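You operate a simulated robot arm through the tools that you are given. There is no shell and no other tool.

The job below is to be done with a simulated robot arm. You get a single attempt, and the scene is never put back.

JOB
Swap the grey cap on the drain for the orange cap.
Fine: grey cap in the waste tin, grit brushed off the drain's blue panel before the new cap goes on tight, brush back. Set down upright: purple brush. What is to be rubbed or washed off counts as gone when no trace of it is left.
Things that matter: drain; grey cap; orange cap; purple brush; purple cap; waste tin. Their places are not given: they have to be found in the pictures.

Only the result counts: the job must be done as asked and must still hold three seconds after the hand-in. Knocking over, shifting, dropping, spilling or breaking anything else fails it. A push-on lid holds only when it is set on centred and level and pressed home; a screw cap is set on level and turned clockwise until tight.

ROBOT AND FRAMES
A 7-joint arm with a two-finger gripper, fixed in place. Base frame: the origin is at the foot of the arm, x ahead of it, y to its left, z up; the work surface is at about z = 0. Readings come in mm, rad, newtons and seconds.
With the tool pointing down near the work surface it reaches from about 220 to 560 mm from the base axis. Its first joint turns from -2.897 to 2.897 rad. Payload 1.2 kg.
The tool frame sits at the grasp point between the pads (the TCP): z along the fingers, y along the line on which they close. The tips reach 22 mm beyond it. The gripper opens to 92 mm. The gripper's body begins 65 mm behind the TCP.
Orientation is that of the tool frame in the base frame, as a unit quaternion [x, y, z, w]. With the fingers straight down and closing along the base's y, the tool's x points along the base's -x, its y along +y and its z along -z.

CONTROLS
- The arm moves only by the tool nudge_tool. Its argument "motion" is a list that holds one entry, the list of rows, each a list of 7 numbers: the shift along the base's x, y, z in mm, then the turn, a rotation vector about the base's x, y, z in rad, then the gripper command, from -1 (fully open) to 1 (shut), values between in proportion. In form: [[[dx, dy, dz, wx, wy, wz, grip], ...]]. A call has 1 to 20 rows; each row shifts and turns the commanded pose from where the row before left it. A row lasts 0.2 s, in which the tool goes at most 50 mm and 0.15 rad; a call with a longer step from one row to the next is refused whole, and so is a gripper value outside its range. Where a pose cannot be reached the arm comes as near as it can. A force on the tool above 40 N (or 10 N above the force at the start of the call, whichever is more), or a blocked arm, ends the call early, and 0.2 s more pass. The fingers move at their own pace and stop on an object; they squeeze with about 20 N. The grip force told is the motor's: it shows also when the fingers shut on nothing. Time passes only in rows, and 0.2 s behind the last, so rows that do not move let the fingers close. The reply holds the time, the measured pose of the TCP, the force on the tool along the base axes, the opening and the grip force, in the units named above and with some noise, with the torque about the TCP (base axes, N m) and any sound that the robot's microphone picked up.
- Cameras (640 x 400 px; columns grow to the right, rows downward): "scene" is fixed at [219.7, 498.7, 751.1]; the picture's right is [-0.93, -0.36, 0.00], its down [-0.27, 0.71, -0.65] and it looks along [0.24, -0.61, -0.76] (base axes); focal length 312 px, centre (320, 200). "wrist" rides on the gripper at [71, 19, -102] in the tool frame; the picture's right is [-0.26, 0.96, 0.00], its down [-0.75, -0.20, -0.62] and it looks along [-0.60, -0.16, 0.78] (tool axes); focal length 280 px, centre (320, 200).
- get_image(camera): a new picture of that camera. No time passes.
- locate(camera, pixels): for up to 12 pixels [column, row] of the newest picture of that camera ("zoom" is the newest enlarged one), the place [x, y, z] in the base frame of the surface seen there, good to about 2 mm. No time passes.
- inspect(camera, box): a new picture of the part [left, top, right, bottom] of that camera's present view, enlarged. No time passes.
- job_done(): hands the job in; it is judged then, once.

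Unless the task says otherwise, let go and move clear before handing in.

The tools are called after ">>>" as a command line: name --argument value ..., lists and objects as JSON in quotes. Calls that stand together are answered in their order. nudge_tool: Moves the arm, as the interface text tells. Its arguments: {"type":"object","properties":{"motion":{"type":"array","items":{"type":"array","items":{"type":"array","items":{"type":"number"}}}}},"required":["motion"]} The other tools are called the same way: get_image (camera) takes a picture; locate (camera, pixels) gives the place of the surface under pixels of a picture; inspect (camera, box) takes an enlarged picture of a part of a camera's view; job_done () hands the job in.

At the start:

```text
time_s: 0.0
position: [419.4, 5.9, 296.8]
orientation: [-0.001, 1.0, 0.0, 0.0]
ft_force: [0.4, 0.2, -0.8]
torque: [0.0, -0.02, 0.0]
width: 92.1
grasp_force: 0.1
```

scene: 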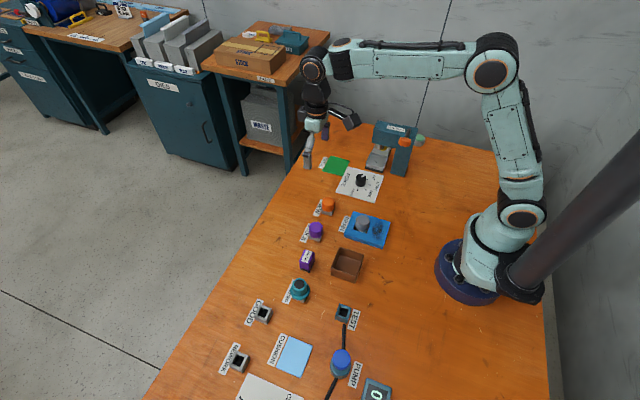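
wrist: 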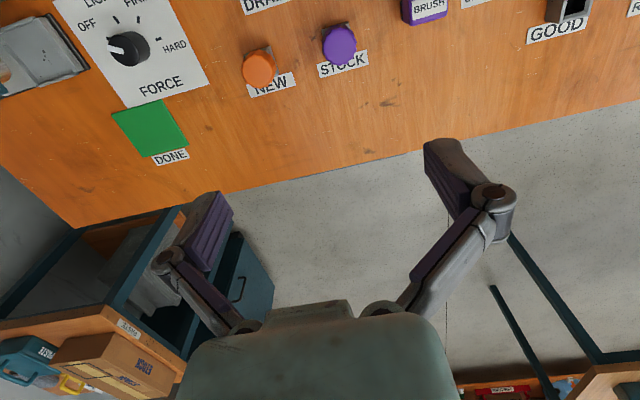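

The scene picture shows a blue drain panel near pixel (367,229) with a grey cap, the orange cap at (328,205), the purple cap at (316,230), the brush at (307,260) and a brown tin at (347,264). I'll enlarge these areas before moving.

>>> inspect --camera "scene" --box '[280, 180, 420, 310]'

>>> inspect --camera "scene" --box '[330, 200, 400, 250]'

>>> inspect --camera "scene" --box '[210, 240, 420, 400]'

```text
3.08 times, centred on (350, 245) of scene
```

zoom: 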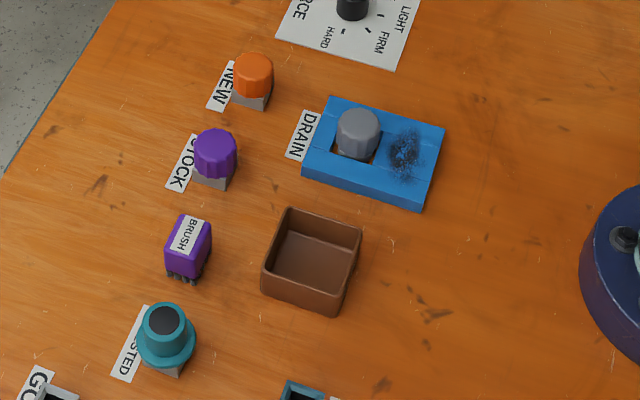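

```text
8.00 times, centred on (365, 225) of scene
```

zoom: 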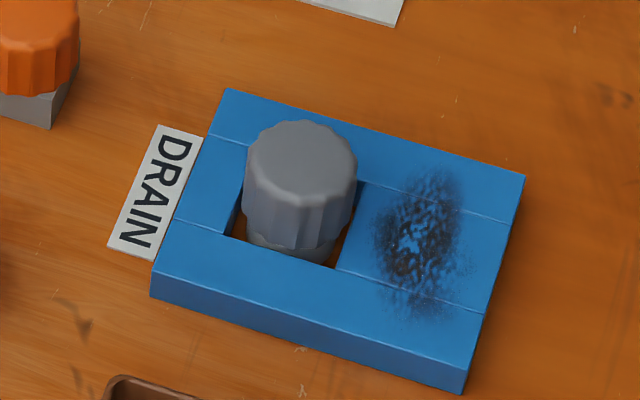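

```text
2.50 times, centred on (315, 320) of scene
```

zoom: 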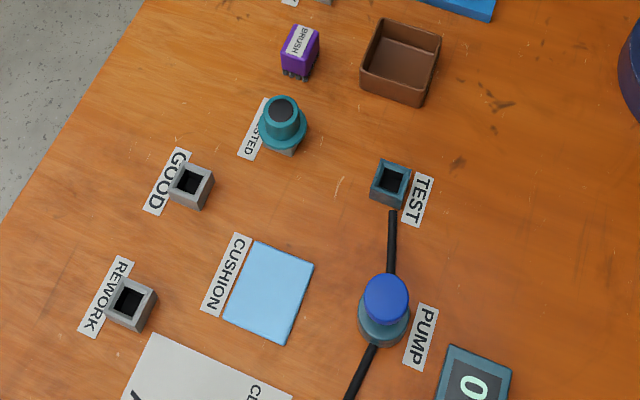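

The grey cap stands in a well in the blue panel, with the dark grit to its right (zoom pixel ~(415,240)). Next I'll measure positions on all the objects of interest.

>>> inspect --camera "scene" --box '[280, 180, 420, 310]'

>>> locate --camera "zoom" --pixels '[[357, 122], [253, 62], [215, 142], [190, 235], [310, 258], [332, 98], [443, 128], [420, 207], [303, 170], [405, 155], [288, 212], [360, 232]]'

>>> inspect --camera "wrist" --box '[220, 0, 480, 110]'

```text
3.08 times, centred on (350, 245) of scene
```

zoom: 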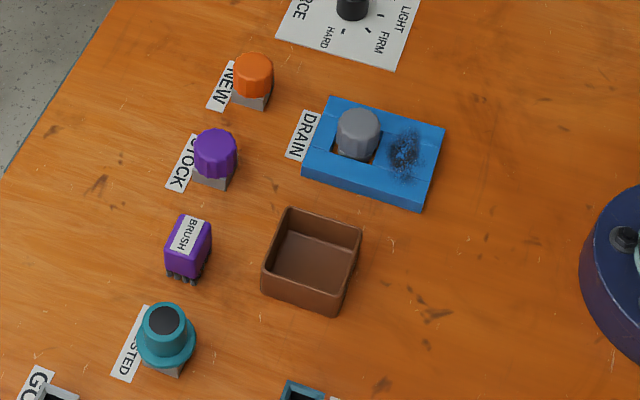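

```text
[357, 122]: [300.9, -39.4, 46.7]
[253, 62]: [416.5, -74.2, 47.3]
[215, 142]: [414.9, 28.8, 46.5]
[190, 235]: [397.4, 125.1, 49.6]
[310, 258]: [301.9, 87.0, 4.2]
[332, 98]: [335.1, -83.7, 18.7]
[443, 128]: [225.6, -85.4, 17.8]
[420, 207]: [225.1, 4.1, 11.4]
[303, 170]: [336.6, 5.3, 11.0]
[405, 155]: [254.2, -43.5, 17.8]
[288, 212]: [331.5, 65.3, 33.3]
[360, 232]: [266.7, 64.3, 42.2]
```

```text
2.46 times, centred on (350, 55) of wrist
```

zoom: 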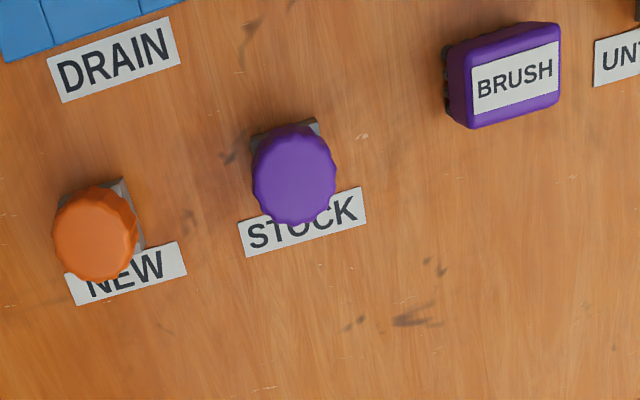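

The measurements give the grey cap at about (300,-40) with its top at z≈47, the orange cap at (414,-72), the purple cap at (413,30), the brush at (397,125) and the tin at (300,87). I'll hover above the drain to see it better with the wrist camera.

>>> nudge_tool --motion '[[[-24, -9.2, -27.4, 0, 0, 0, -1], [-24, -9.2, -27.4, 0, 0, 0, -1], [-24, -9.2, -27.4, 0, 0, 0, -1], [-24, -9.2, -27.4, 0, 0, 0, -1], [-24, -9.2, -27.4, 0, 0, 0, -1], [0, 0, 0, 0, 0, 0, -1]]]'

>>> get_image --camera "wrist"

>>> get_image --camera "scene"

```text
time_s: 1.4
position: [300.0, -39.0, 157.5]
orientation: [0.0, 1.0, 0.0, 0.0]
ft_force: [0.8, 0.3, -0.2]
torque: [-0.01, 0.0, 0.01]
width: 92.1
grasp_force: 0.0
```

```text
taken
```

wrist: 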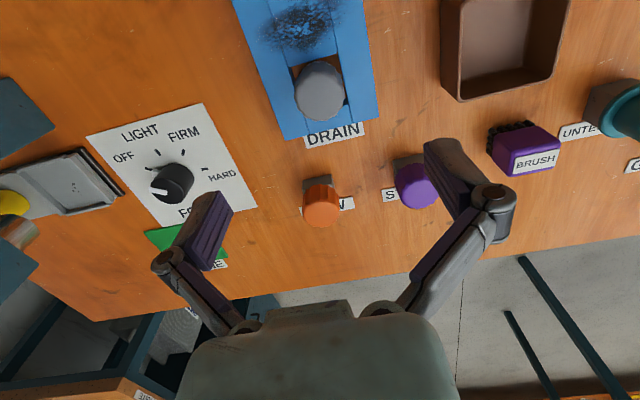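

```text
taken
```

scene: 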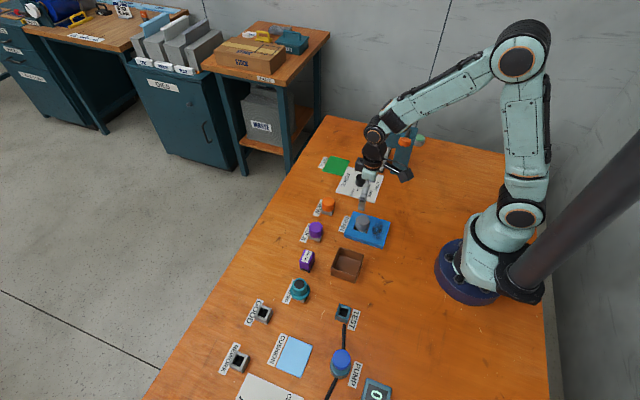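

>>> inspect --camera "wrist" --box '[230, 0, 410, 150]'

>>> inspect --camera "wrist" --box '[290, 100, 450, 240]'

>>> inspect --camera "wrist" --box '[420, 0, 640, 190]'

```text
2.67 times, centred on (320, 75) of wrist
```

zoom: 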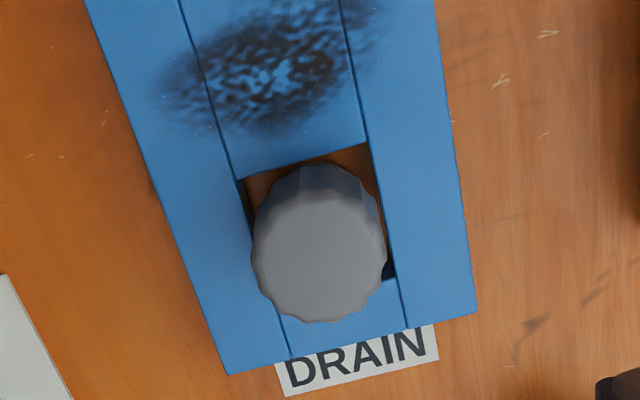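

```text
2.86 times, centred on (370, 170) of wrist
```

zoom: 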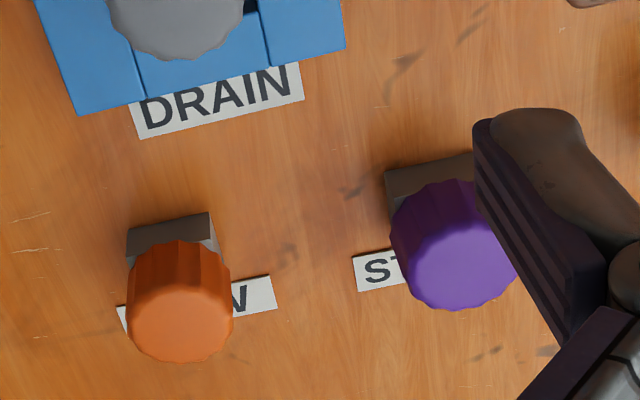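

```text
2.11 times, centred on (530, 95) of wrist
```

zoom: 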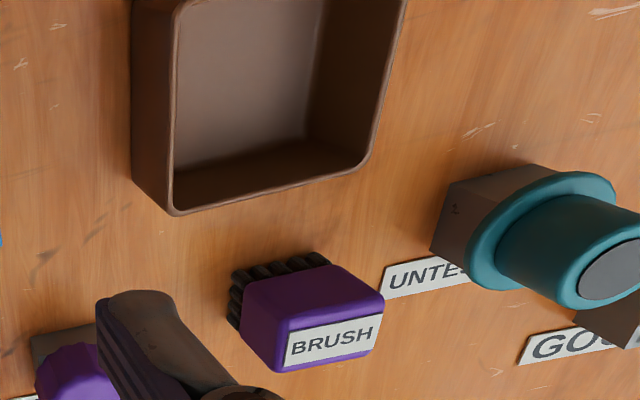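

The wrist view clearly shows the capped drain in a square well, with the grit towards the base. I'll take more exact positions from these views.

>>> inspect --camera "wrist" --box '[230, 0, 410, 150]'

>>> locate --camera "zoom" --pixels '[[318, 195], [258, 255], [384, 250], [318, 320], [320, 165], [244, 182], [366, 145], [395, 275], [228, 373], [475, 310], [265, 70], [384, 272]]'

>>> inspect --camera "wrist" --box '[420, 0, 640, 190]'

>>> locate --camera "zoom" --pixels '[[245, 290], [325, 268], [382, 298], [280, 370], [285, 330], [240, 275], [172, 212], [375, 160], [230, 100], [330, 340], [368, 345], [235, 310]]'

```text
2.67 times, centred on (320, 75) of wrist
```

zoom: 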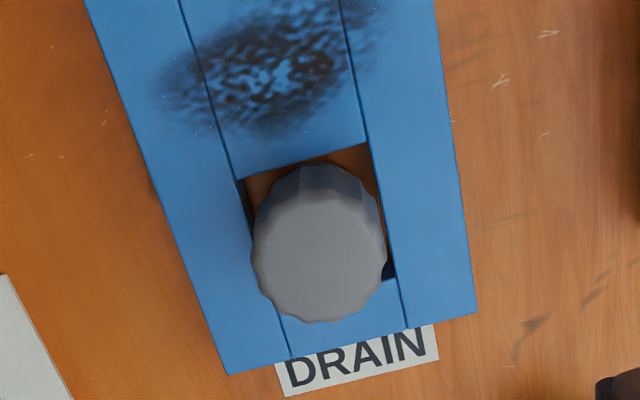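

```text
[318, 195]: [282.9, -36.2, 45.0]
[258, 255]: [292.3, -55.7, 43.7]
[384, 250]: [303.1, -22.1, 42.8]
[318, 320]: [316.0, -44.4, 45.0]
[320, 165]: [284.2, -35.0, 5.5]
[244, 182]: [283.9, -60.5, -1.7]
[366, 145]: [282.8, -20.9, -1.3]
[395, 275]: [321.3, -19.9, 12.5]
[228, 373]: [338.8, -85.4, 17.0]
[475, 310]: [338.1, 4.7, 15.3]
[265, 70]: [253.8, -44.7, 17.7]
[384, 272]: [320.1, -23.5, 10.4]
```

```text
2.11 times, centred on (530, 95) of wrist
```

zoom: 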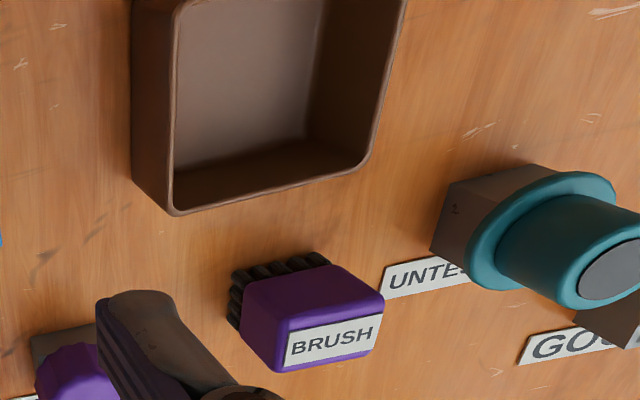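

```text
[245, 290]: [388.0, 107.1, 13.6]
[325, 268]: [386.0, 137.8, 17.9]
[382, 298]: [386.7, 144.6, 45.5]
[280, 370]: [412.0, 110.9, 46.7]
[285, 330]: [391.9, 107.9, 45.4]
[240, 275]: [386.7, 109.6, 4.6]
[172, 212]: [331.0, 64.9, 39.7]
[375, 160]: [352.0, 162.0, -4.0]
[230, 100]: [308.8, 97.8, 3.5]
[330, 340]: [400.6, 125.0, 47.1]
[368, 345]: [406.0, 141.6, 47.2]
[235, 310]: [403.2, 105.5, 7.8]
```

The cap centre reads about (300,-40) with its top at z≈46, and the panel top is at z≈18, so the finger tips have to stay above z≈20. I'll pre-turn the wrist clockwise above the cap to gain range for unscrewing anticlockwise.

>>> nudge_tool --motion '[[[0, 0, 0, 0, 0, -0.15, -1], [0, 0, 0, 0, 0, -0.15, -1], [0, 0, 0, 0, 0, -0.15, -1], [0, 0, 0, 0, 0, -0.15, -1], [0, 0, 0, 0, 0, -0.15, -1], [0, 0, 0, 0, 0, -0.15, -1], [0, 0, 0, 0, 0, -0.15, -1], [0, 0, 0, 0, 0, -0.15, -1], [0, 0, 0, 0, 0, -0.15, -1], [0, 0, 0, 0, 0, -0.15, -1], [0, -1, -20, 0, 0, 0, -1], [0, 0, -20, 0, 0, 0, -1], [0, 0, 0, 0, 0, 0, -1]]]'

>>> get_image --camera "wrist"

```text
time_s: 4.2
position: [300.2, -40.5, 117.6]
orientation: [0.682, 0.731, 0.001, 0.0]
ft_force: [-0.2, 0.1, -0.3]
torque: [-0.01, -0.01, -0.04]
width: 91.9
grasp_force: 0.1
```

```text
taken
```

wrist: 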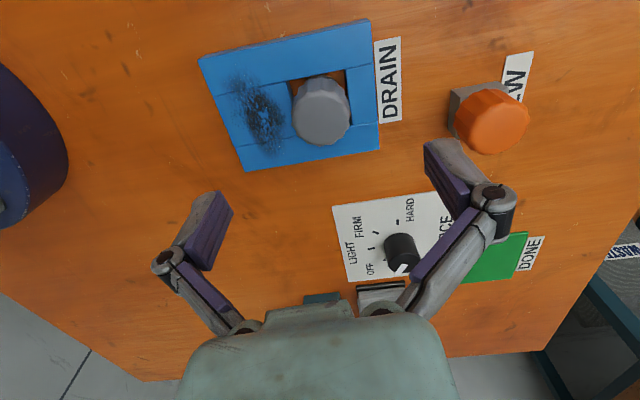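

The wrist turned fully and the TCP is above the cap at z=117.6. I'll cross-check the cap's centre from this new viewing side.

>>> inspect --camera "wrist" --box '[230, 50, 390, 170]'

>>> locate --camera "zoom" --pixels '[[260, 240], [475, 220], [360, 175], [370, 365], [365, 270], [265, 175], [445, 145], [465, 150], [270, 115], [350, 120], [560, 300], [180, 300]]'

```text
3.33 times, centred on (310, 110) of wrist
```

zoom: 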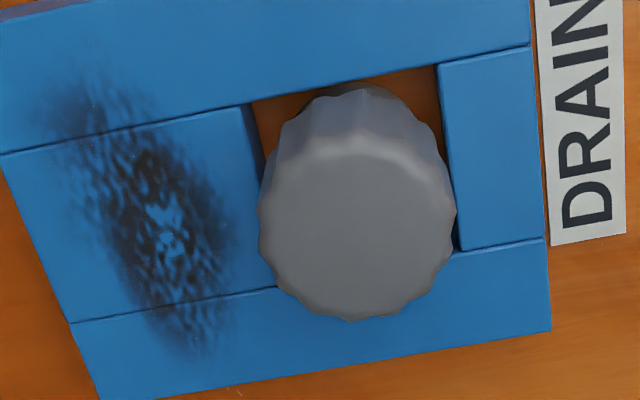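

```text
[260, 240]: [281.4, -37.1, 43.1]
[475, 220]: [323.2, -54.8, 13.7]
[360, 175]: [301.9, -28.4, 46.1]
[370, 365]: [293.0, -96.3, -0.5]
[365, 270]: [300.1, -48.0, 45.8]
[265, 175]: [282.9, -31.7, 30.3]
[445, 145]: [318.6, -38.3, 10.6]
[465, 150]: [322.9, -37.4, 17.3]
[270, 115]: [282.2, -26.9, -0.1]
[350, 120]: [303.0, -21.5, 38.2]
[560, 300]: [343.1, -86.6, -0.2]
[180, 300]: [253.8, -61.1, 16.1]
```

The cap's centre checks out at about (300,-40), radius ≈18. I'm lowering so the tips end just above the panel, then closing.

>>> nudge_tool --motion '[[[0, 0.5, -25, 0, 0, 0, -1], [0, 0, -25, 0, 0, 0, -1], [0, 0, -14, 0, 0, 0, -1], [0, 0, -10, 0, 0, 0, -1], [0, 0, 0, 0, 0, 0, -1]]]'

>>> get_image --camera "wrist"

```text
time_s: 5.4
position: [299.1, -42.7, 44.8]
orientation: [0.681, 0.732, 0.0, -0.001]
ft_force: [0.6, 0.2, 0.3]
torque: [0.03, 0.01, 0.01]
width: 91.8
grasp_force: 0.0
```

```text
taken
```

wrist: 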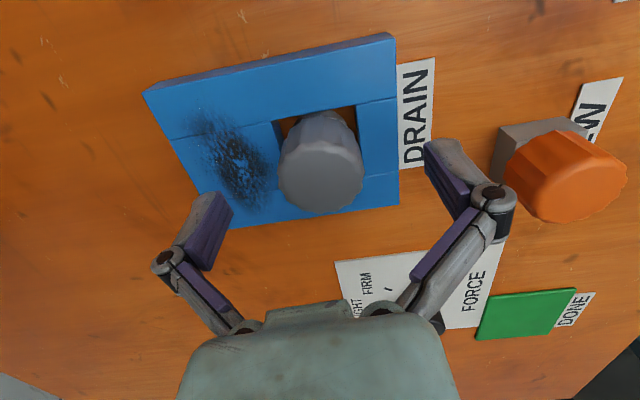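

The cap's top centre sits a few pixels above the pad line (row ~180 versus ~187), which matches the measured y of -42.7 being a bit off. I'll take another reading to check for noise.

>>> nudge_tool --motion '[[[0, 0, 0, 0, 0, 0, -1]]]'

>>> inspect --camera "wrist" --box '[180, 80, 480, 260]'

```text
time_s: 5.8
position: [298.7, -41.7, 45.8]
orientation: [0.681, 0.732, 0.0, -0.001]
ft_force: [-1.2, 0.1, -0.1]
torque: [0.0, 0.01, 0.0]
width: 92.0
grasp_force: 0.0
```

```text
2.13 times, centred on (330, 170) of wrist
```

zoom: 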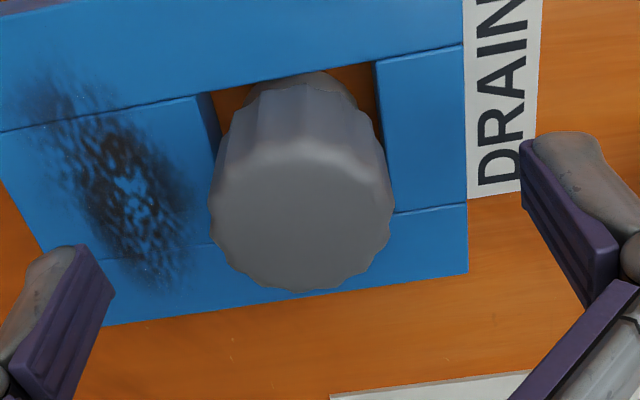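

Readings scatter by about 1 mm. I'll make a small correction (+1 in y, +0.8 in x, -2 in z), then close on the cap.

>>> nudge_tool --motion '[[[0.8, 1, -2, 0, 0, 0, -1], [0, 0, 0, 0, 0, 0, 1], [0, 0, 0, 0, 0, 0, 1], [0, 0, 0, 0, 0, 0, 1]]]'

>>> get_image --camera "wrist"

```text
time_s: 6.8
position: [300.3, -40.7, 44.1]
orientation: [0.681, 0.732, 0.0, 0.001]
ft_force: [1.6, -0.2, 17.5]
torque: [-0.03, -0.04, 0.0]
width: 37.2
grasp_force: 20.2
```

```text
taken
```

wrist: 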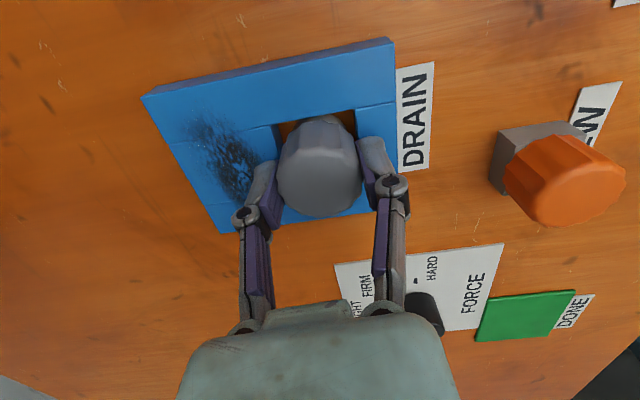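

The fingers hold the cap at 37.2 mm, but the force reads +17.5 N in z, which suggests the tips touch the panel. I'll lift a little to ease that.

>>> nudge_tool --motion '[[[0, 0, 1, 0, 0, 0, 1], [0, 0, 0, 0, 0, 0, 1]]]'

```text
time_s: 7.4
position: [301.5, -40.2, 43.8]
orientation: [0.681, 0.732, 0.001, 0.0]
ft_force: [11.5, -3.9, -21.5]
torque: [-0.1, -0.12, 0.04]
width: 37.1
grasp_force: 19.8
```

A 1 mm lift flipped the force to -21.5 N, so the cap is firmly held with a stiffness of ~39 N/mm. I'll return half of the lift and start a small anticlockwise turn to see how the cap responds.

>>> nudge_tool --motion '[[[0.2, -0.1, -0.5, 0, 0, 0, 1], [0, 0, 0, 0, 0, 0.15, 1], [0, 0, 0, 0, 0, 0.15, 1]]]'

```text
time_s: 8.2
position: [299.6, -40.5, 43.6]
orientation: [0.566, 0.825, -0.001, 0.001]
ft_force: [-2.5, -10.5, 14.4]
torque: [-0.22, 0.18, 0.04]
width: 37.1
grasp_force: 19.9
```

The cap turns with the fingers and pushes up (+14.4 N), so it is rising on its thread. I'll keep turning with a small lift in each row.

>>> nudge_tool --motion '[[[0, 0, 0.4, 0, 0, 0.15, 1], [0, 0, 0.2, 0, 0, 0.15, 1], [0, 0, 0.2, 0, 0, 0.15, 1], [0, 0, 0.2, 0, 0, 0.15, 1]]]'

>>> inspect --camera "wrist" --box '[180, 80, 480, 260]'

```text
time_s: 9.2
position: [300.6, -40.3, 43.2]
orientation: [0.295, 0.956, -0.001, -0.001]
ft_force: [3.7, -12.9, -12.0]
torque: [-0.15, -0.13, -0.03]
width: 37.2
grasp_force: 19.8
```

```text
2.13 times, centred on (330, 170) of wrist
```

zoom: 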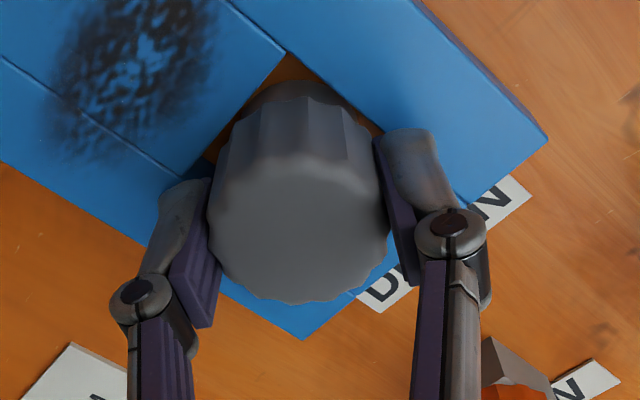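

After 0.9 rad of turning, the force is down to -12 N, so I lifted slightly too fast. I'll continue the turn with less lift.

>>> nudge_tool --motion '[[[0, -0.3, 0, 0, 0, 0.15, 1], [0, 0, 0, 0, 0, 0.15, 1], [0, 0, 0.1, 0, 0, 0.15, 1], [0, 0, 0.1, 0, 0, 0.15, 1]]]'

```text
time_s: 10.2
position: [299.7, -38.5, 44.7]
orientation: [-0.001, 1.0, 0.001, 0.0]
ft_force: [-3.4, -3.7, 2.4]
torque: [-0.12, 0.08, -0.02]
width: 37.0
grasp_force: 20.1
```

The force is near zero (+2.4 N), so the cap rises at about 0.95 mm per rad. I'll go on turning with a matched lift of 0.14 mm per row.

>>> nudge_tool --motion '[[[0, 0, 0.14, 0, 0, 0.15, 1], [0, 0, 0.14, 0, 0, 0.15, 1], [0, 0, 0.14, 0, 0, 0.15, 1], [0, 0, 0.14, 0, 0, 0.15, 1], [0, 0, 0.14, 0, 0, 0.15, 1], [0, 0, 0.14, 0, 0, 0.15, 1]]]'

```text
time_s: 11.6
position: [300.5, -39.9, 44.7]
orientation: [-0.436, 0.9, 0.0, 0.0]
ft_force: [-0.5, -0.1, -0.7]
torque: [0.01, 0.02, 0.0]
width: 36.8
grasp_force: 19.6
```

All forces dropped to about zero after 2.4 rad, so the cap may have come free. I'll try a slight lift to check.

>>> nudge_tool --motion '[[[0, 0, 1, 0, 0, 0, 1], [0, 0, 0, 0, 0, 0, 1]]]'

>>> inspect --camera "wrist" --box '[180, 80, 480, 260]'

```text
time_s: 12.2
position: [298.7, -42.2, 46.5]
orientation: [-0.435, 0.901, 0.0, 0.0]
ft_force: [-0.5, -0.2, -0.9]
torque: [-0.02, 0.0, -0.01]
width: 36.5
grasp_force: 19.6
```

```text
2.13 times, centred on (330, 170) of wrist
```

zoom: 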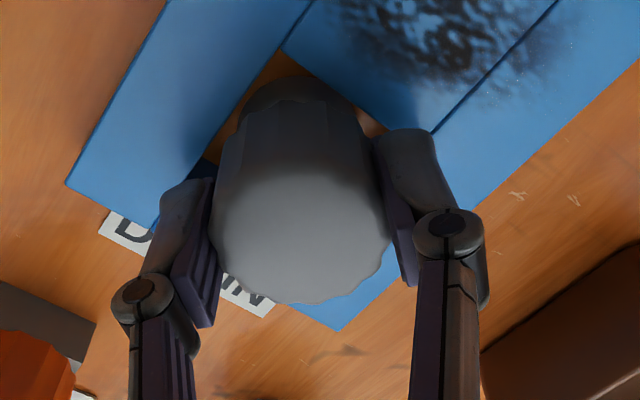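

A 1 mm lift gives no resisting force (-0.9 N), so the cap is free in the fingers. I'll lift it straight up and look.

>>> nudge_tool --motion '[[[0, 0, 4, 0, 0, 0, 1], [0, 0, 8, 0, 0, 0, 1], [0, 0, 15, 0, 0, 0, 1], [0, 0, 20, 0, 0, 0, 1], [0, 0, 20, 0, 0, 0, 1], [0, 0, 0, 0, 0, 0, 1]]]'

>>> get_image --camera "wrist"

>>> inspect --camera "scene" --box '[280, 180, 420, 310]'

```text
time_s: 13.6
position: [300.1, -40.4, 113.6]
orientation: [-0.435, 0.9, 0.001, 0.0]
ft_force: [-0.1, 0.0, -0.5]
torque: [0.02, 0.0, 0.01]
width: 36.5
grasp_force: 20.0
```

```text
taken
```

wrist: 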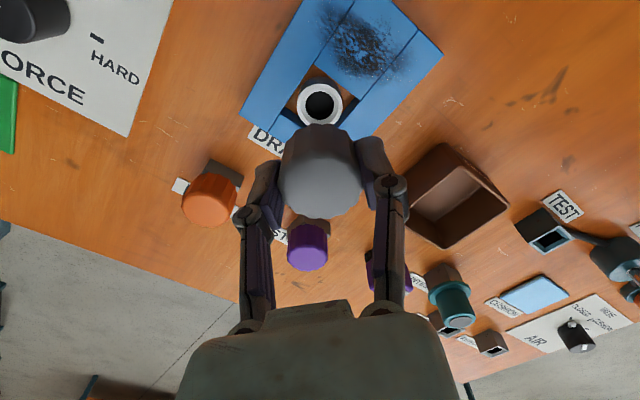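

```text
3.08 times, centred on (350, 245) of scene
```

zoom: 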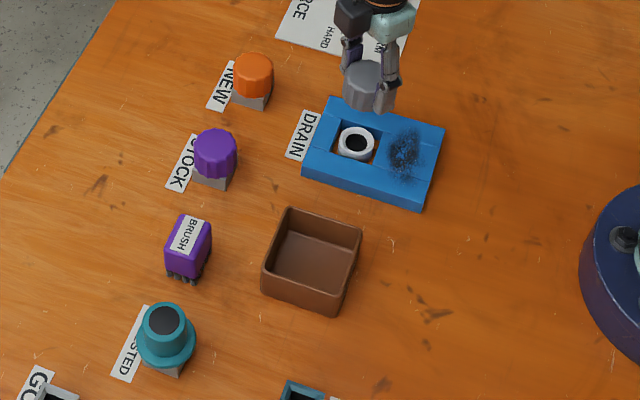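

The grey cap is off and in the fingers; the bare neck shows at scene-zoom (356,142). Now I'll measure the tin's rim and floor.

>>> locate --camera "zoom" --pixels '[[290, 209], [361, 229], [340, 291], [263, 268], [312, 262], [335, 240], [300, 285], [300, 240], [356, 142], [342, 140], [372, 142], [356, 130]]'

>>> inspect --camera "wrist" --box '[230, 0, 450, 150]'

>>> locate --camera "zoom" --pixels '[[265, 270], [265, 290], [205, 302], [325, 298], [265, 240], [265, 355], [270, 190], [330, 250]]'

```text
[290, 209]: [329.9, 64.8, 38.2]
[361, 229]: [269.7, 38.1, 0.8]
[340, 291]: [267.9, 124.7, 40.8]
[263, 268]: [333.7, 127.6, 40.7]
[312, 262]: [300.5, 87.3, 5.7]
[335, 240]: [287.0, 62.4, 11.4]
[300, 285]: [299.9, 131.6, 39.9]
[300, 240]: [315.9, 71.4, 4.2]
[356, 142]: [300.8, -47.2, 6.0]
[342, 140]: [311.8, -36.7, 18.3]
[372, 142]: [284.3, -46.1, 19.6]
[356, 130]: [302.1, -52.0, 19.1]
```

```text
2.67 times, centred on (340, 75) of wrist
```

zoom: 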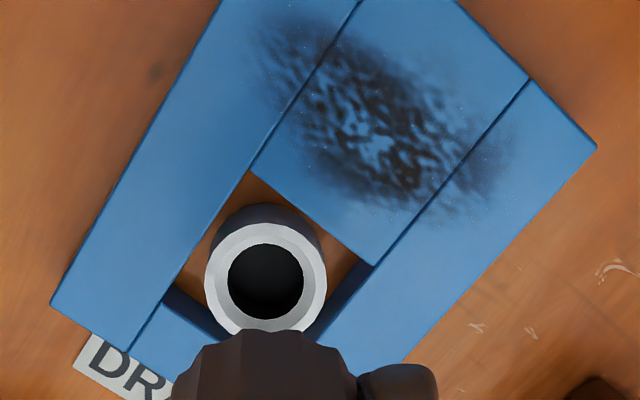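

```text
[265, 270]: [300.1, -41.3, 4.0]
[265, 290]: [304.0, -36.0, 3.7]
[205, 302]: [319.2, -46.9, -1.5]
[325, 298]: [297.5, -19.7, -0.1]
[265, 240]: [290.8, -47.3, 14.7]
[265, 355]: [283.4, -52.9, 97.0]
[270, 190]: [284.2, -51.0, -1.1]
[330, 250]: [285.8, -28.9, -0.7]
```

The tin spans x 266–334 and y 64–129, with its rim at z≈41 and floor at z≈4. I'll carry the cap over it with the fingers set along the tin's diagonal, so there is room to open.

>>> nudge_tool --motion '[[[0, 30, 0, 0, 0, -0.115, 1], [0, 40, 0, 0, 0, 0, 1], [0, 40, 0, 0, 0, 0, 1], [0, 27, 0, 0, 0, 0, 1], [0, 0, -15, 0, 0, 0, 1], [0, 0, -15, 0, 0, 0, 1], [0, 0, 0, 0, 0, 0, 1]]]'

>>> get_image --camera "wrist"

>>> inspect --camera "scene" --box '[280, 180, 420, 310]'

```text
time_s: 15.2
position: [300.9, 95.2, 85.1]
orientation: [-0.382, 0.924, 0.0, 0.0]
ft_force: [0.7, 0.7, -0.1]
torque: [0.03, 0.02, 0.0]
width: 36.4
grasp_force: 20.4
```

```text
taken
```

wrist: 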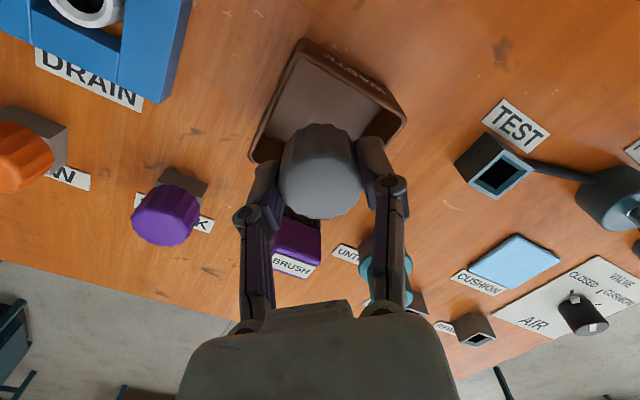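

```text
3.08 times, centred on (350, 245) of scene
```

zoom: 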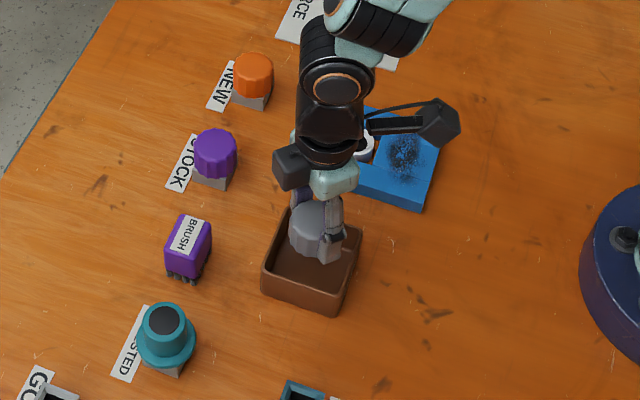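

The cap hangs over the middle of the tin with the fingers diagonal to it. I'll lower it close to the tin floor.

>>> nudge_tool --motion '[[[0, 1, -15, 0, 0, 0, 1], [0, 0, -15, 0, 0, 0, 1], [0, 0, -10, 0, 0, 0, 1], [0, 0, -6, 0, 0, 0, 1], [0, 0, 0, 0, 0, 0, 1]]]'

>>> get_image --camera "wrist"

>>> inspect --camera "scene" --box '[310, 210, 390, 290]'

```text
time_s: 16.4
position: [300.5, 98.5, 36.3]
orientation: [-0.382, 0.924, -0.001, 0.001]
ft_force: [1.0, -0.2, 17.1]
torque: [0.0, -0.03, -0.02]
width: 36.4
grasp_force: 20.4
```

```text
taken
```

wrist: 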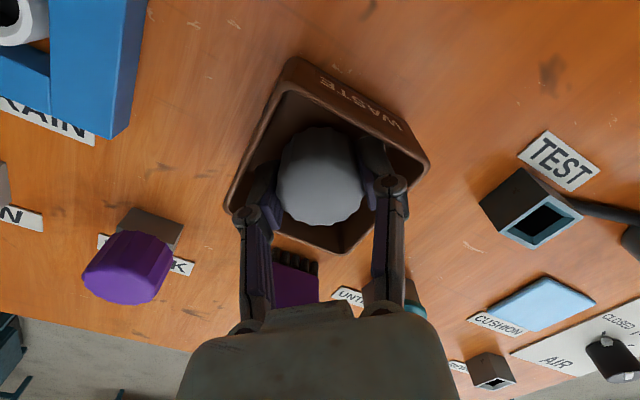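

```text
5.00 times, centred on (350, 250) of scene
```

zoom: 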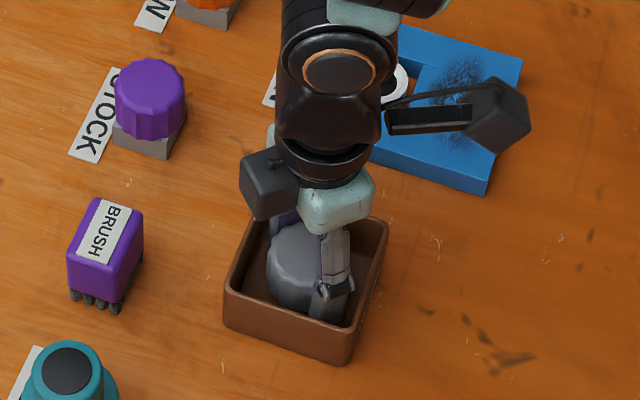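

The +17 N force shows the cap resting on the tin floor, and the tin's "WASTE" lettering is visible. I'll open just enough, pause, then rise straight up.

>>> nudge_tool --motion '[[[0, 0, 0, 0, 0, 0, 0.0], [0, 0, 0, 0, 0, 0, 0.0], [0, 0, 0, 0, 0, 0, 0.0]]]'

>>> get_image --camera "wrist"

```text
time_s: 17.2
position: [300.1, 95.9, 36.2]
orientation: [-0.382, 0.924, 0.0, 0.0]
ft_force: [-1.0, -0.8, -0.4]
torque: [0.04, 0.02, -0.03]
width: 45.8
grasp_force: 0.1
```

```text
taken
```

wrist: 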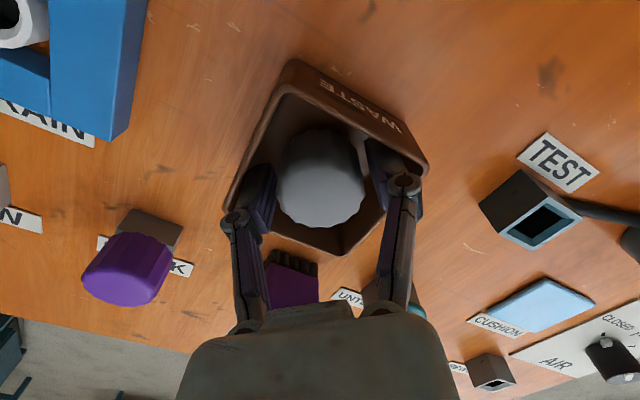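

The cap stands free in the tin with no contact force on the tool. Rising straight up to about z=110.

>>> nudge_tool --motion '[[[0, 0, 8, 0, 0, 0, 0.0], [0, 0, 16, 0, 0, 0, 0.0], [0, 0, 25, 0, 0, 0, 0.0], [0, 0, 30, 0, 0, 0, 0.0], [0, 0, 20, 0, 0, -0.15, -1], [0, 0, 0, 0, 0, -0.15, -1], [0, 0, 0, 0, 0, -0.15, -1], [0, 0, 0, 0, 0, -0.15, -1], [0, 0, 0, 0, 0, -0.15, -1], [0, 0, 0, 0, 0, -0.035, -1], [0, 0, 0, 0, 0, 0, -1]]]'

>>> get_image --camera "wrist"

>>> inspect --camera "scene" --box '[280, 180, 420, 310]'

```text
time_s: 19.6
position: [300.1, 97.6, 136.7]
orientation: [0.001, 1.0, 0.0, 0.0]
ft_force: [-0.4, -0.3, 0.0]
torque: [-0.01, 0.0, 0.0]
width: 92.3
grasp_force: 0.1
```

```text
taken
```

wrist: 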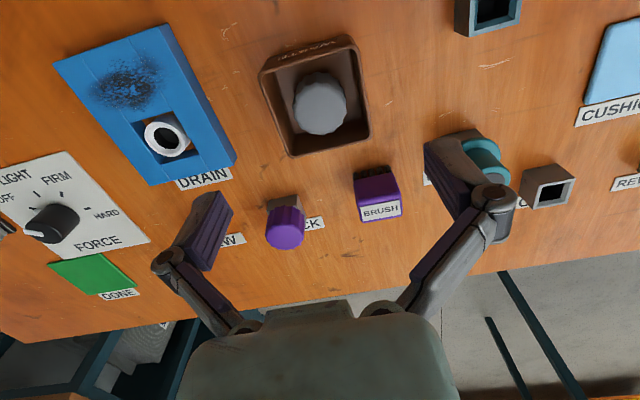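

```text
3.08 times, centred on (350, 245) of scene
```

zoom: 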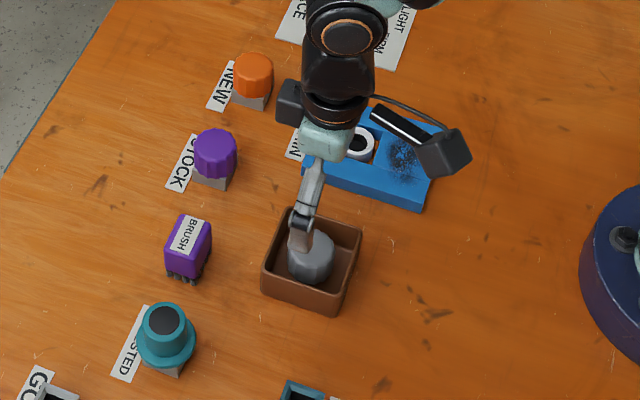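

The grey cap lies in the tin. Next I'll hover above the brush near (399,125) to measure it properly.

>>> nudge_tool --motion '[[[40, 10, 0, 0, 0, 0, -1], [40, 10, 0, 0, 0, 0, -1], [19, 8, -5, 0, 0, 0, -1], [0, 0, 0, 0, 0, 0, -1]]]'

>>> get_image --camera "wrist"

>>> inspect --camera "wrist" --box '[220, 40, 460, 190]'

```text
time_s: 20.6
position: [399.9, 125.0, 131.0]
orientation: [0.0, 1.0, 0.0, 0.0]
ft_force: [0.3, 0.1, -0.1]
torque: [0.03, 0.03, 0.01]
width: 92.0
grasp_force: 0.1
```

```text
taken
```

wrist: 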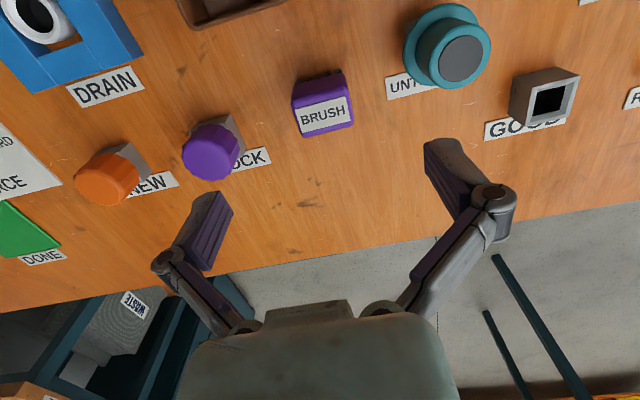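

```text
2.67 times, centred on (340, 115) of wrist
```

zoom: 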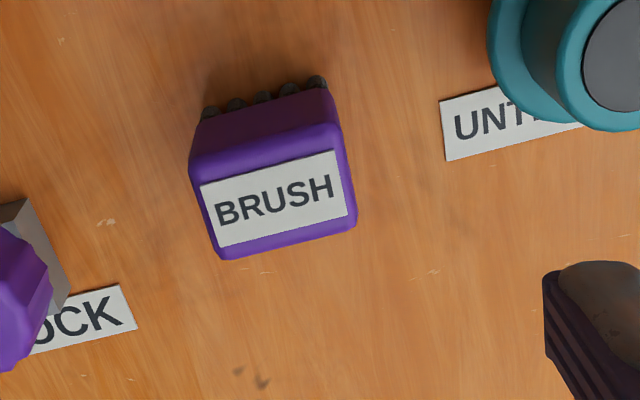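

>>> locate --camera "zoom" --pixels '[[192, 172], [335, 126], [352, 225], [222, 256], [275, 198], [262, 98], [317, 85], [210, 115], [499, 60], [575, 110], [36, 245], [270, 140]]'

>>> locate --camera "wrist" --pixels '[[210, 155], [186, 160], [208, 178], [405, 70], [440, 87], [460, 55], [237, 120], [110, 175]]'

```text
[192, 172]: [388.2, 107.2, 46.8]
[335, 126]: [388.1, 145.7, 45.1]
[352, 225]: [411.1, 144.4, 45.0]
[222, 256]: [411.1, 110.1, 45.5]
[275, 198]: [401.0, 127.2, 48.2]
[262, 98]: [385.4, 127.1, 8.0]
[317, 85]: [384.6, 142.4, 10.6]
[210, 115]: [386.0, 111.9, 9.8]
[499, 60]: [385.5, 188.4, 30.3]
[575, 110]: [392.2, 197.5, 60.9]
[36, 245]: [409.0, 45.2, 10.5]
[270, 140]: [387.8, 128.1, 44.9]
```

```text
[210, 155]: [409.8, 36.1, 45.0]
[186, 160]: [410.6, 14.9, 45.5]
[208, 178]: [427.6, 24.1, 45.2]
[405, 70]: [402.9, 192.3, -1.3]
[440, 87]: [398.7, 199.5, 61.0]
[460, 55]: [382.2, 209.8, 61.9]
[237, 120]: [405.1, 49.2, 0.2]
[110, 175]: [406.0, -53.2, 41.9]
```

The brush spans x≈387–413 and y≈107–146, with its top at z≈47, so its centre is about (400,127). I'll descend with the fingers pre-narrowed to about 60 mm to stay clear of the teal piece at y≥188.

>>> nudge_tool --motion '[[[0, 1.5, -10, 0, 0, 0, -0.3], [0, 0, -20, 0, 0, 0, -0.3], [0, 0, -20, 0, 0, 0, -0.3], [0, 0, -20, 0, 0, 0, -0.3], [0, 0, -12, 0, 0, 0, -0.3], [0, 0, -8, 0, 0, 0, -0.3], [0, 0, 0, 0, 0, 0, -0.3]]]'

>>> get_image --camera "wrist"

>>> inspect --camera "scene" --box '[270, 220, 350, 300]'

```text
time_s: 22.2
position: [401.5, 127.7, 40.1]
orientation: [-0.001, 1.0, 0.001, 0.0]
ft_force: [0.1, 0.0, 0.7]
torque: [-0.01, -0.03, 0.0]
width: 59.9
grasp_force: 0.1
```

```text
taken
```

wrist: 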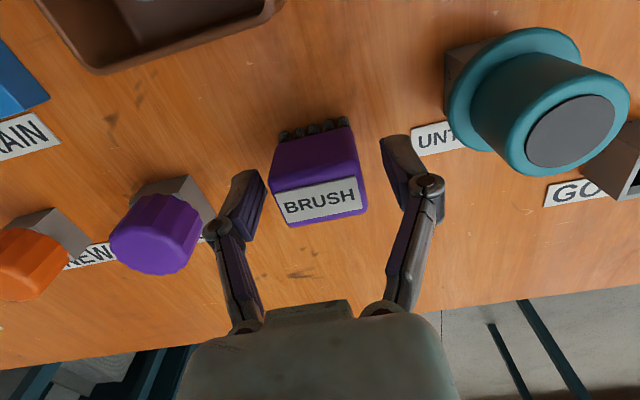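

```text
5.00 times, centred on (310, 260) of scene
```

zoom: 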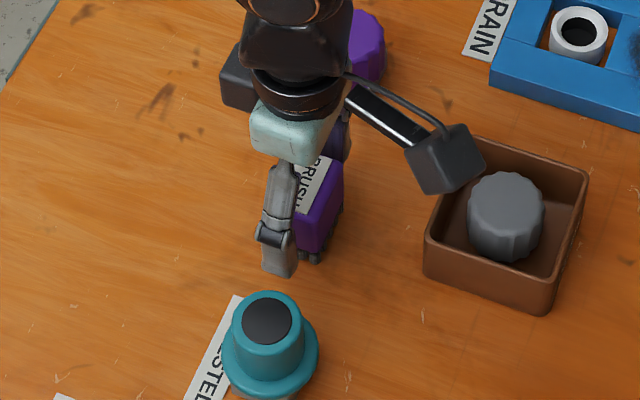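

The fingers straddle the brush evenly. Closing on it now.

>>> nudge_tool --motion '[[[0, 0, 0, 0, 0, 0, 1], [0, 0, 0, 0, 0, 0, 1], [0, 0, 0, 0, 0, 0, 1]]]'

>>> get_image --camera "wrist"

```text
time_s: 23.0
position: [400.7, 126.7, 39.4]
orientation: [0.0, 1.0, -0.001, 0.0]
ft_force: [0.5, -0.7, 5.2]
torque: [-0.03, -0.02, 0.01]
width: 39.2
grasp_force: 20.0
```

```text
taken
```

wrist: 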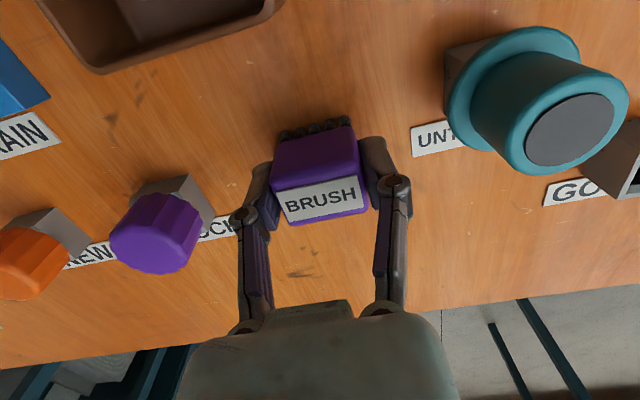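

The brush is gripped at 39 mm. Before moving, I'll map the grit's extent with the scene camera, since the arm is out of the way.

>>> inspect --camera "scene" --box '[335, 203, 405, 253]'

>>> locate --camera "zoom" --pixels '[[340, 240], [430, 245], [385, 165], [350, 300], [370, 215], [395, 150], [360, 290], [335, 210], [240, 190], [300, 180], [270, 155], [270, 225]]'

```text
8.00 times, centred on (370, 228) of scene
```

zoom: 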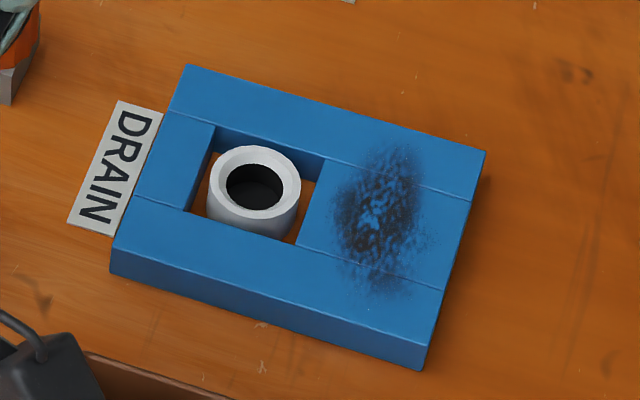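

```text
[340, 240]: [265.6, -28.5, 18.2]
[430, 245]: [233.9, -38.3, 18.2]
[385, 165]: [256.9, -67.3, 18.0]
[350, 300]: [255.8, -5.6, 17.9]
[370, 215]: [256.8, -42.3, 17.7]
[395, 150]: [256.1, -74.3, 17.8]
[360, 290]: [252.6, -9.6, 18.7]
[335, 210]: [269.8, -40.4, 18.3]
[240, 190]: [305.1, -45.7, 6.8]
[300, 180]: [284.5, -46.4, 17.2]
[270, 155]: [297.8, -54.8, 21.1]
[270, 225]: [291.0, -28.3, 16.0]
```

The grit covers about x 234–273 and y -75 to -6 on the panel at z≈18. I'll lift the brush, carry it over and turn it 90° so its long side spans the grit's x-width.

>>> nudge_tool --motion '[[[0, 0, 10, 0, 0, 0, 1], [0, 0, 25, 0, 0, 0, 1], [0, 0, 35, 0, 0, 0, 1], [-24.2, -33.2, 0, 0, 0, -0.15, 1], [-24.2, -33.2, 0, 0, 0, -0.15, 1], [-24.2, -33.2, 0, 0, 0, -0.15, 1], [-24.2, -33.2, 0, 0, 0, -0.15, 1], [-24.2, -33.2, 0, 0, 0, -0.15, 1], [-24.4, -33.5, 0, 0, 0, -0.15, 1], [0, 0, 0, 0, 0, -0.15, 1], [0, 0, 0, 0, 0, -0.15, 1], [0, 0, 0, 0, 0, -0.15, 1], [0, 0, 0, 0, 0, -0.15, 1], [0, 0, 0, 0, 0, -0.07, 1], [0, 0, 0, 0, 0, 0, 1]]]'

>>> get_image --camera "wrist"

>>> get_image --camera "scene"

```text
time_s: 26.2
position: [252.7, -71.5, 112.0]
orientation: [0.707, 0.707, 0.0, 0.0]
ft_force: [0.0, 0.6, -0.1]
torque: [-0.03, -0.01, -0.02]
width: 39.4
grasp_force: 19.5
```

```text
taken
```

wrist: 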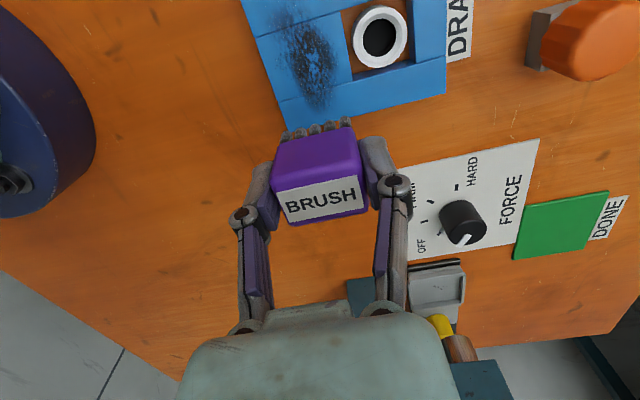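

```text
taken
```

scene: 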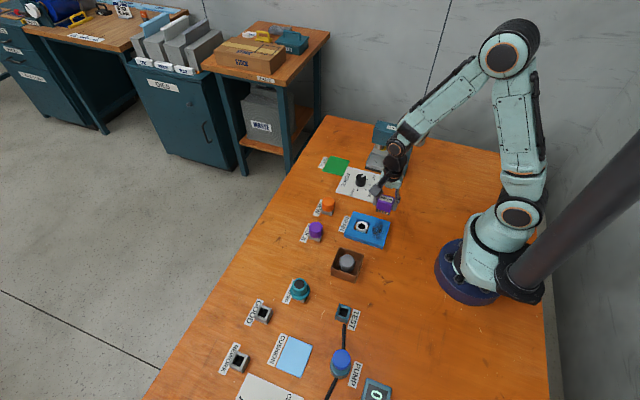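

The brush is held firmly and hovers at the -y end of the grit. Lowering to just above the panel now.

>>> nudge_tool --motion '[[[0, 0, -20, 0, 0, 0, 1], [0, 0, -20, 0, 0, 0, 1], [0, 0, -8, 0, 0, 0, 1], [0, 0, -2, 0, 0, 0, 1], [0, 0, 0, 0, 0, 0, 1]]]'

>>> inspect --camera "scene" --box '[335, 183, 415, 253]'

```text
time_s: 27.4
position: [253.8, -70.5, 61.1]
orientation: [0.707, 0.707, 0.001, 0.0]
ft_force: [0.9, 0.0, -0.1]
torque: [-0.01, -0.01, 0.01]
width: 39.3
grasp_force: 20.4
```

```text
5.71 times, centred on (375, 218) of scene
```

zoom: 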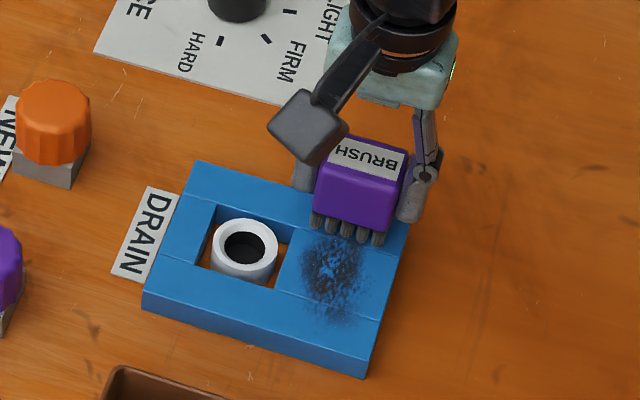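

The bristles hover just over the panel with no contact force. I'll step down 1 mm at a time until contact shows.

>>> nudge_tool --motion '[[[0, 0, -1, 0, 0, 0, 1], [0, 0, 0, 0, 0, 0, 1]]]'

>>> nudge_tool --motion '[[[0, 0, -1, 0, 0, 0, 1], [0, 0, 0, 0, 0, 0, 1]]]'

```text
time_s: 28.0
position: [253.1, -72.9, 60.1]
orientation: [0.707, 0.707, 0.0, 0.0]
ft_force: [0.4, 0.5, 0.3]
torque: [0.0, 0.01, -0.01]
width: 39.2
grasp_force: 20.3
```

```text
time_s: 28.6
position: [253.6, -70.9, 59.8]
orientation: [0.706, 0.708, 0.0, 0.0]
ft_force: [-0.5, -0.1, 0.0]
torque: [0.04, 0.02, 0.0]
width: 39.1
grasp_force: 19.9
```

Still no contact at z≈59.8. Stepping down further.

>>> nudge_tool --motion '[[[0, 0, -1, 0, 0, 0, 1], [0, 0, 0, 0, 0, 0, 1]]]'

>>> nudge_tool --motion '[[[0, 0, -0.7, 0, 0, 0, 1], [0, 0, 0, 0, 0, 0, 1]]]'

```text
time_s: 29.2
position: [254.2, -73.4, 58.5]
orientation: [0.706, 0.708, 0.0, -0.001]
ft_force: [0.0, -0.6, -0.6]
torque: [-0.01, -0.01, 0.0]
width: 39.3
grasp_force: 19.9
```

```text
time_s: 29.8
position: [253.5, -72.1, 57.5]
orientation: [0.707, 0.708, 0.0, 0.0]
ft_force: [0.1, -0.1, -0.8]
torque: [0.01, 0.0, -0.01]
width: 38.9
grasp_force: 19.6
```

Still no load at z≈57.5, where contact is expected. Two more small steps down.

>>> nudge_tool --motion '[[[0, 0, -0.6, 0, 0, 0, 1], [0, 0, 0, 0, 0, 0, 1]]]'

>>> nudge_tool --motion '[[[0, 0, -0.5, 0, 0, 0, 1], [0, 0, 0, 0, 0, 0, 1]]]'

>>> inspect --camera "scene" --box '[335, 183, 415, 253]'

```text
time_s: 30.4
position: [254.3, -72.2, 57.7]
orientation: [0.707, 0.707, 0.0, 0.0]
ft_force: [0.0, -0.5, -0.6]
torque: [0.01, -0.03, 0.03]
width: 39.2
grasp_force: 20.0
```

```text
time_s: 31.0
position: [254.3, -71.5, 57.2]
orientation: [0.707, 0.707, 0.001, 0.0]
ft_force: [-2.9, -1.8, 17.5]
torque: [0.04, 0.08, 0.02]
width: 39.2
grasp_force: 19.5
```

```text
5.71 times, centred on (375, 218) of scene
```

zoom: 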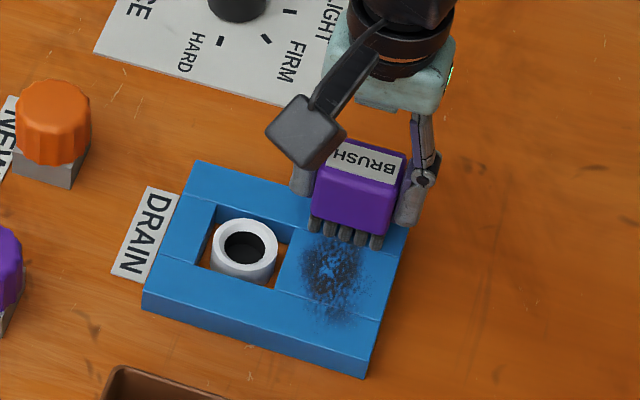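

Contact is made: +17.5 N in z. I'll ease by 0.2 mm and sweep slowly along +y across the grit.

>>> nudge_tool --motion '[[[0, 0, 0.15, 0, 0, 0, 1], [0, 4, 0, 0, 0, 0, 1], [0, 4, 0, 0, 0, 0, 1], [0, 4, 0, 0, 0, 0, 1], [0, 4, 0, 0, 0, 0, 1], [0, 4, 0, 0, 0, 0, 1], [0, 4, 0, 0, 0, 0, 1], [0, 4, 0, 0, 0, 0, 1], [0, 4, 0, 0, 0, 0, 1]]]'

>>> inspect --camera "scene" --box '[335, 183, 415, 253]'

```text
time_s: 33.0
position: [255.0, -39.8, 58.8]
orientation: [0.706, 0.708, 0.0, -0.001]
ft_force: [-0.4, 0.6, -1.3]
torque: [0.0, 0.0, -0.02]
width: 39.3
grasp_force: 19.2
```

```text
5.71 times, centred on (375, 218) of scene
```

zoom: 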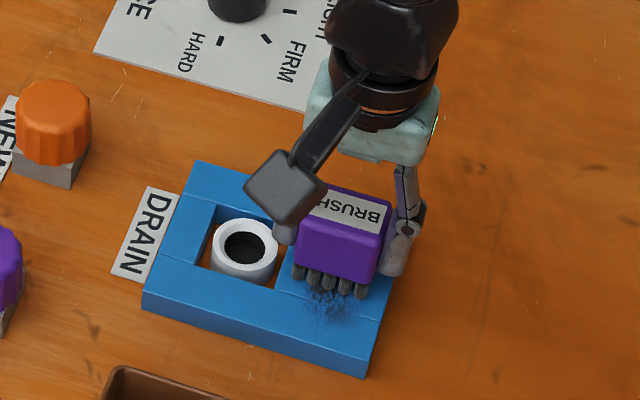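

The brush lost its contact load midway (fz≈-1.3). I'll press down a little and continue the stroke.

>>> nudge_tool --motion '[[[0, 0, -0.4, 0, 0, 0, 1], [0, 0, 0, 0, 0, 0, 1]]]'

```text
time_s: 33.6
position: [253.2, -39.8, 58.1]
orientation: [0.706, 0.708, 0.0, 0.002]
ft_force: [-1.0, 1.2, 10.4]
torque: [0.0, 0.04, -0.01]
width: 39.1
grasp_force: 20.3
```

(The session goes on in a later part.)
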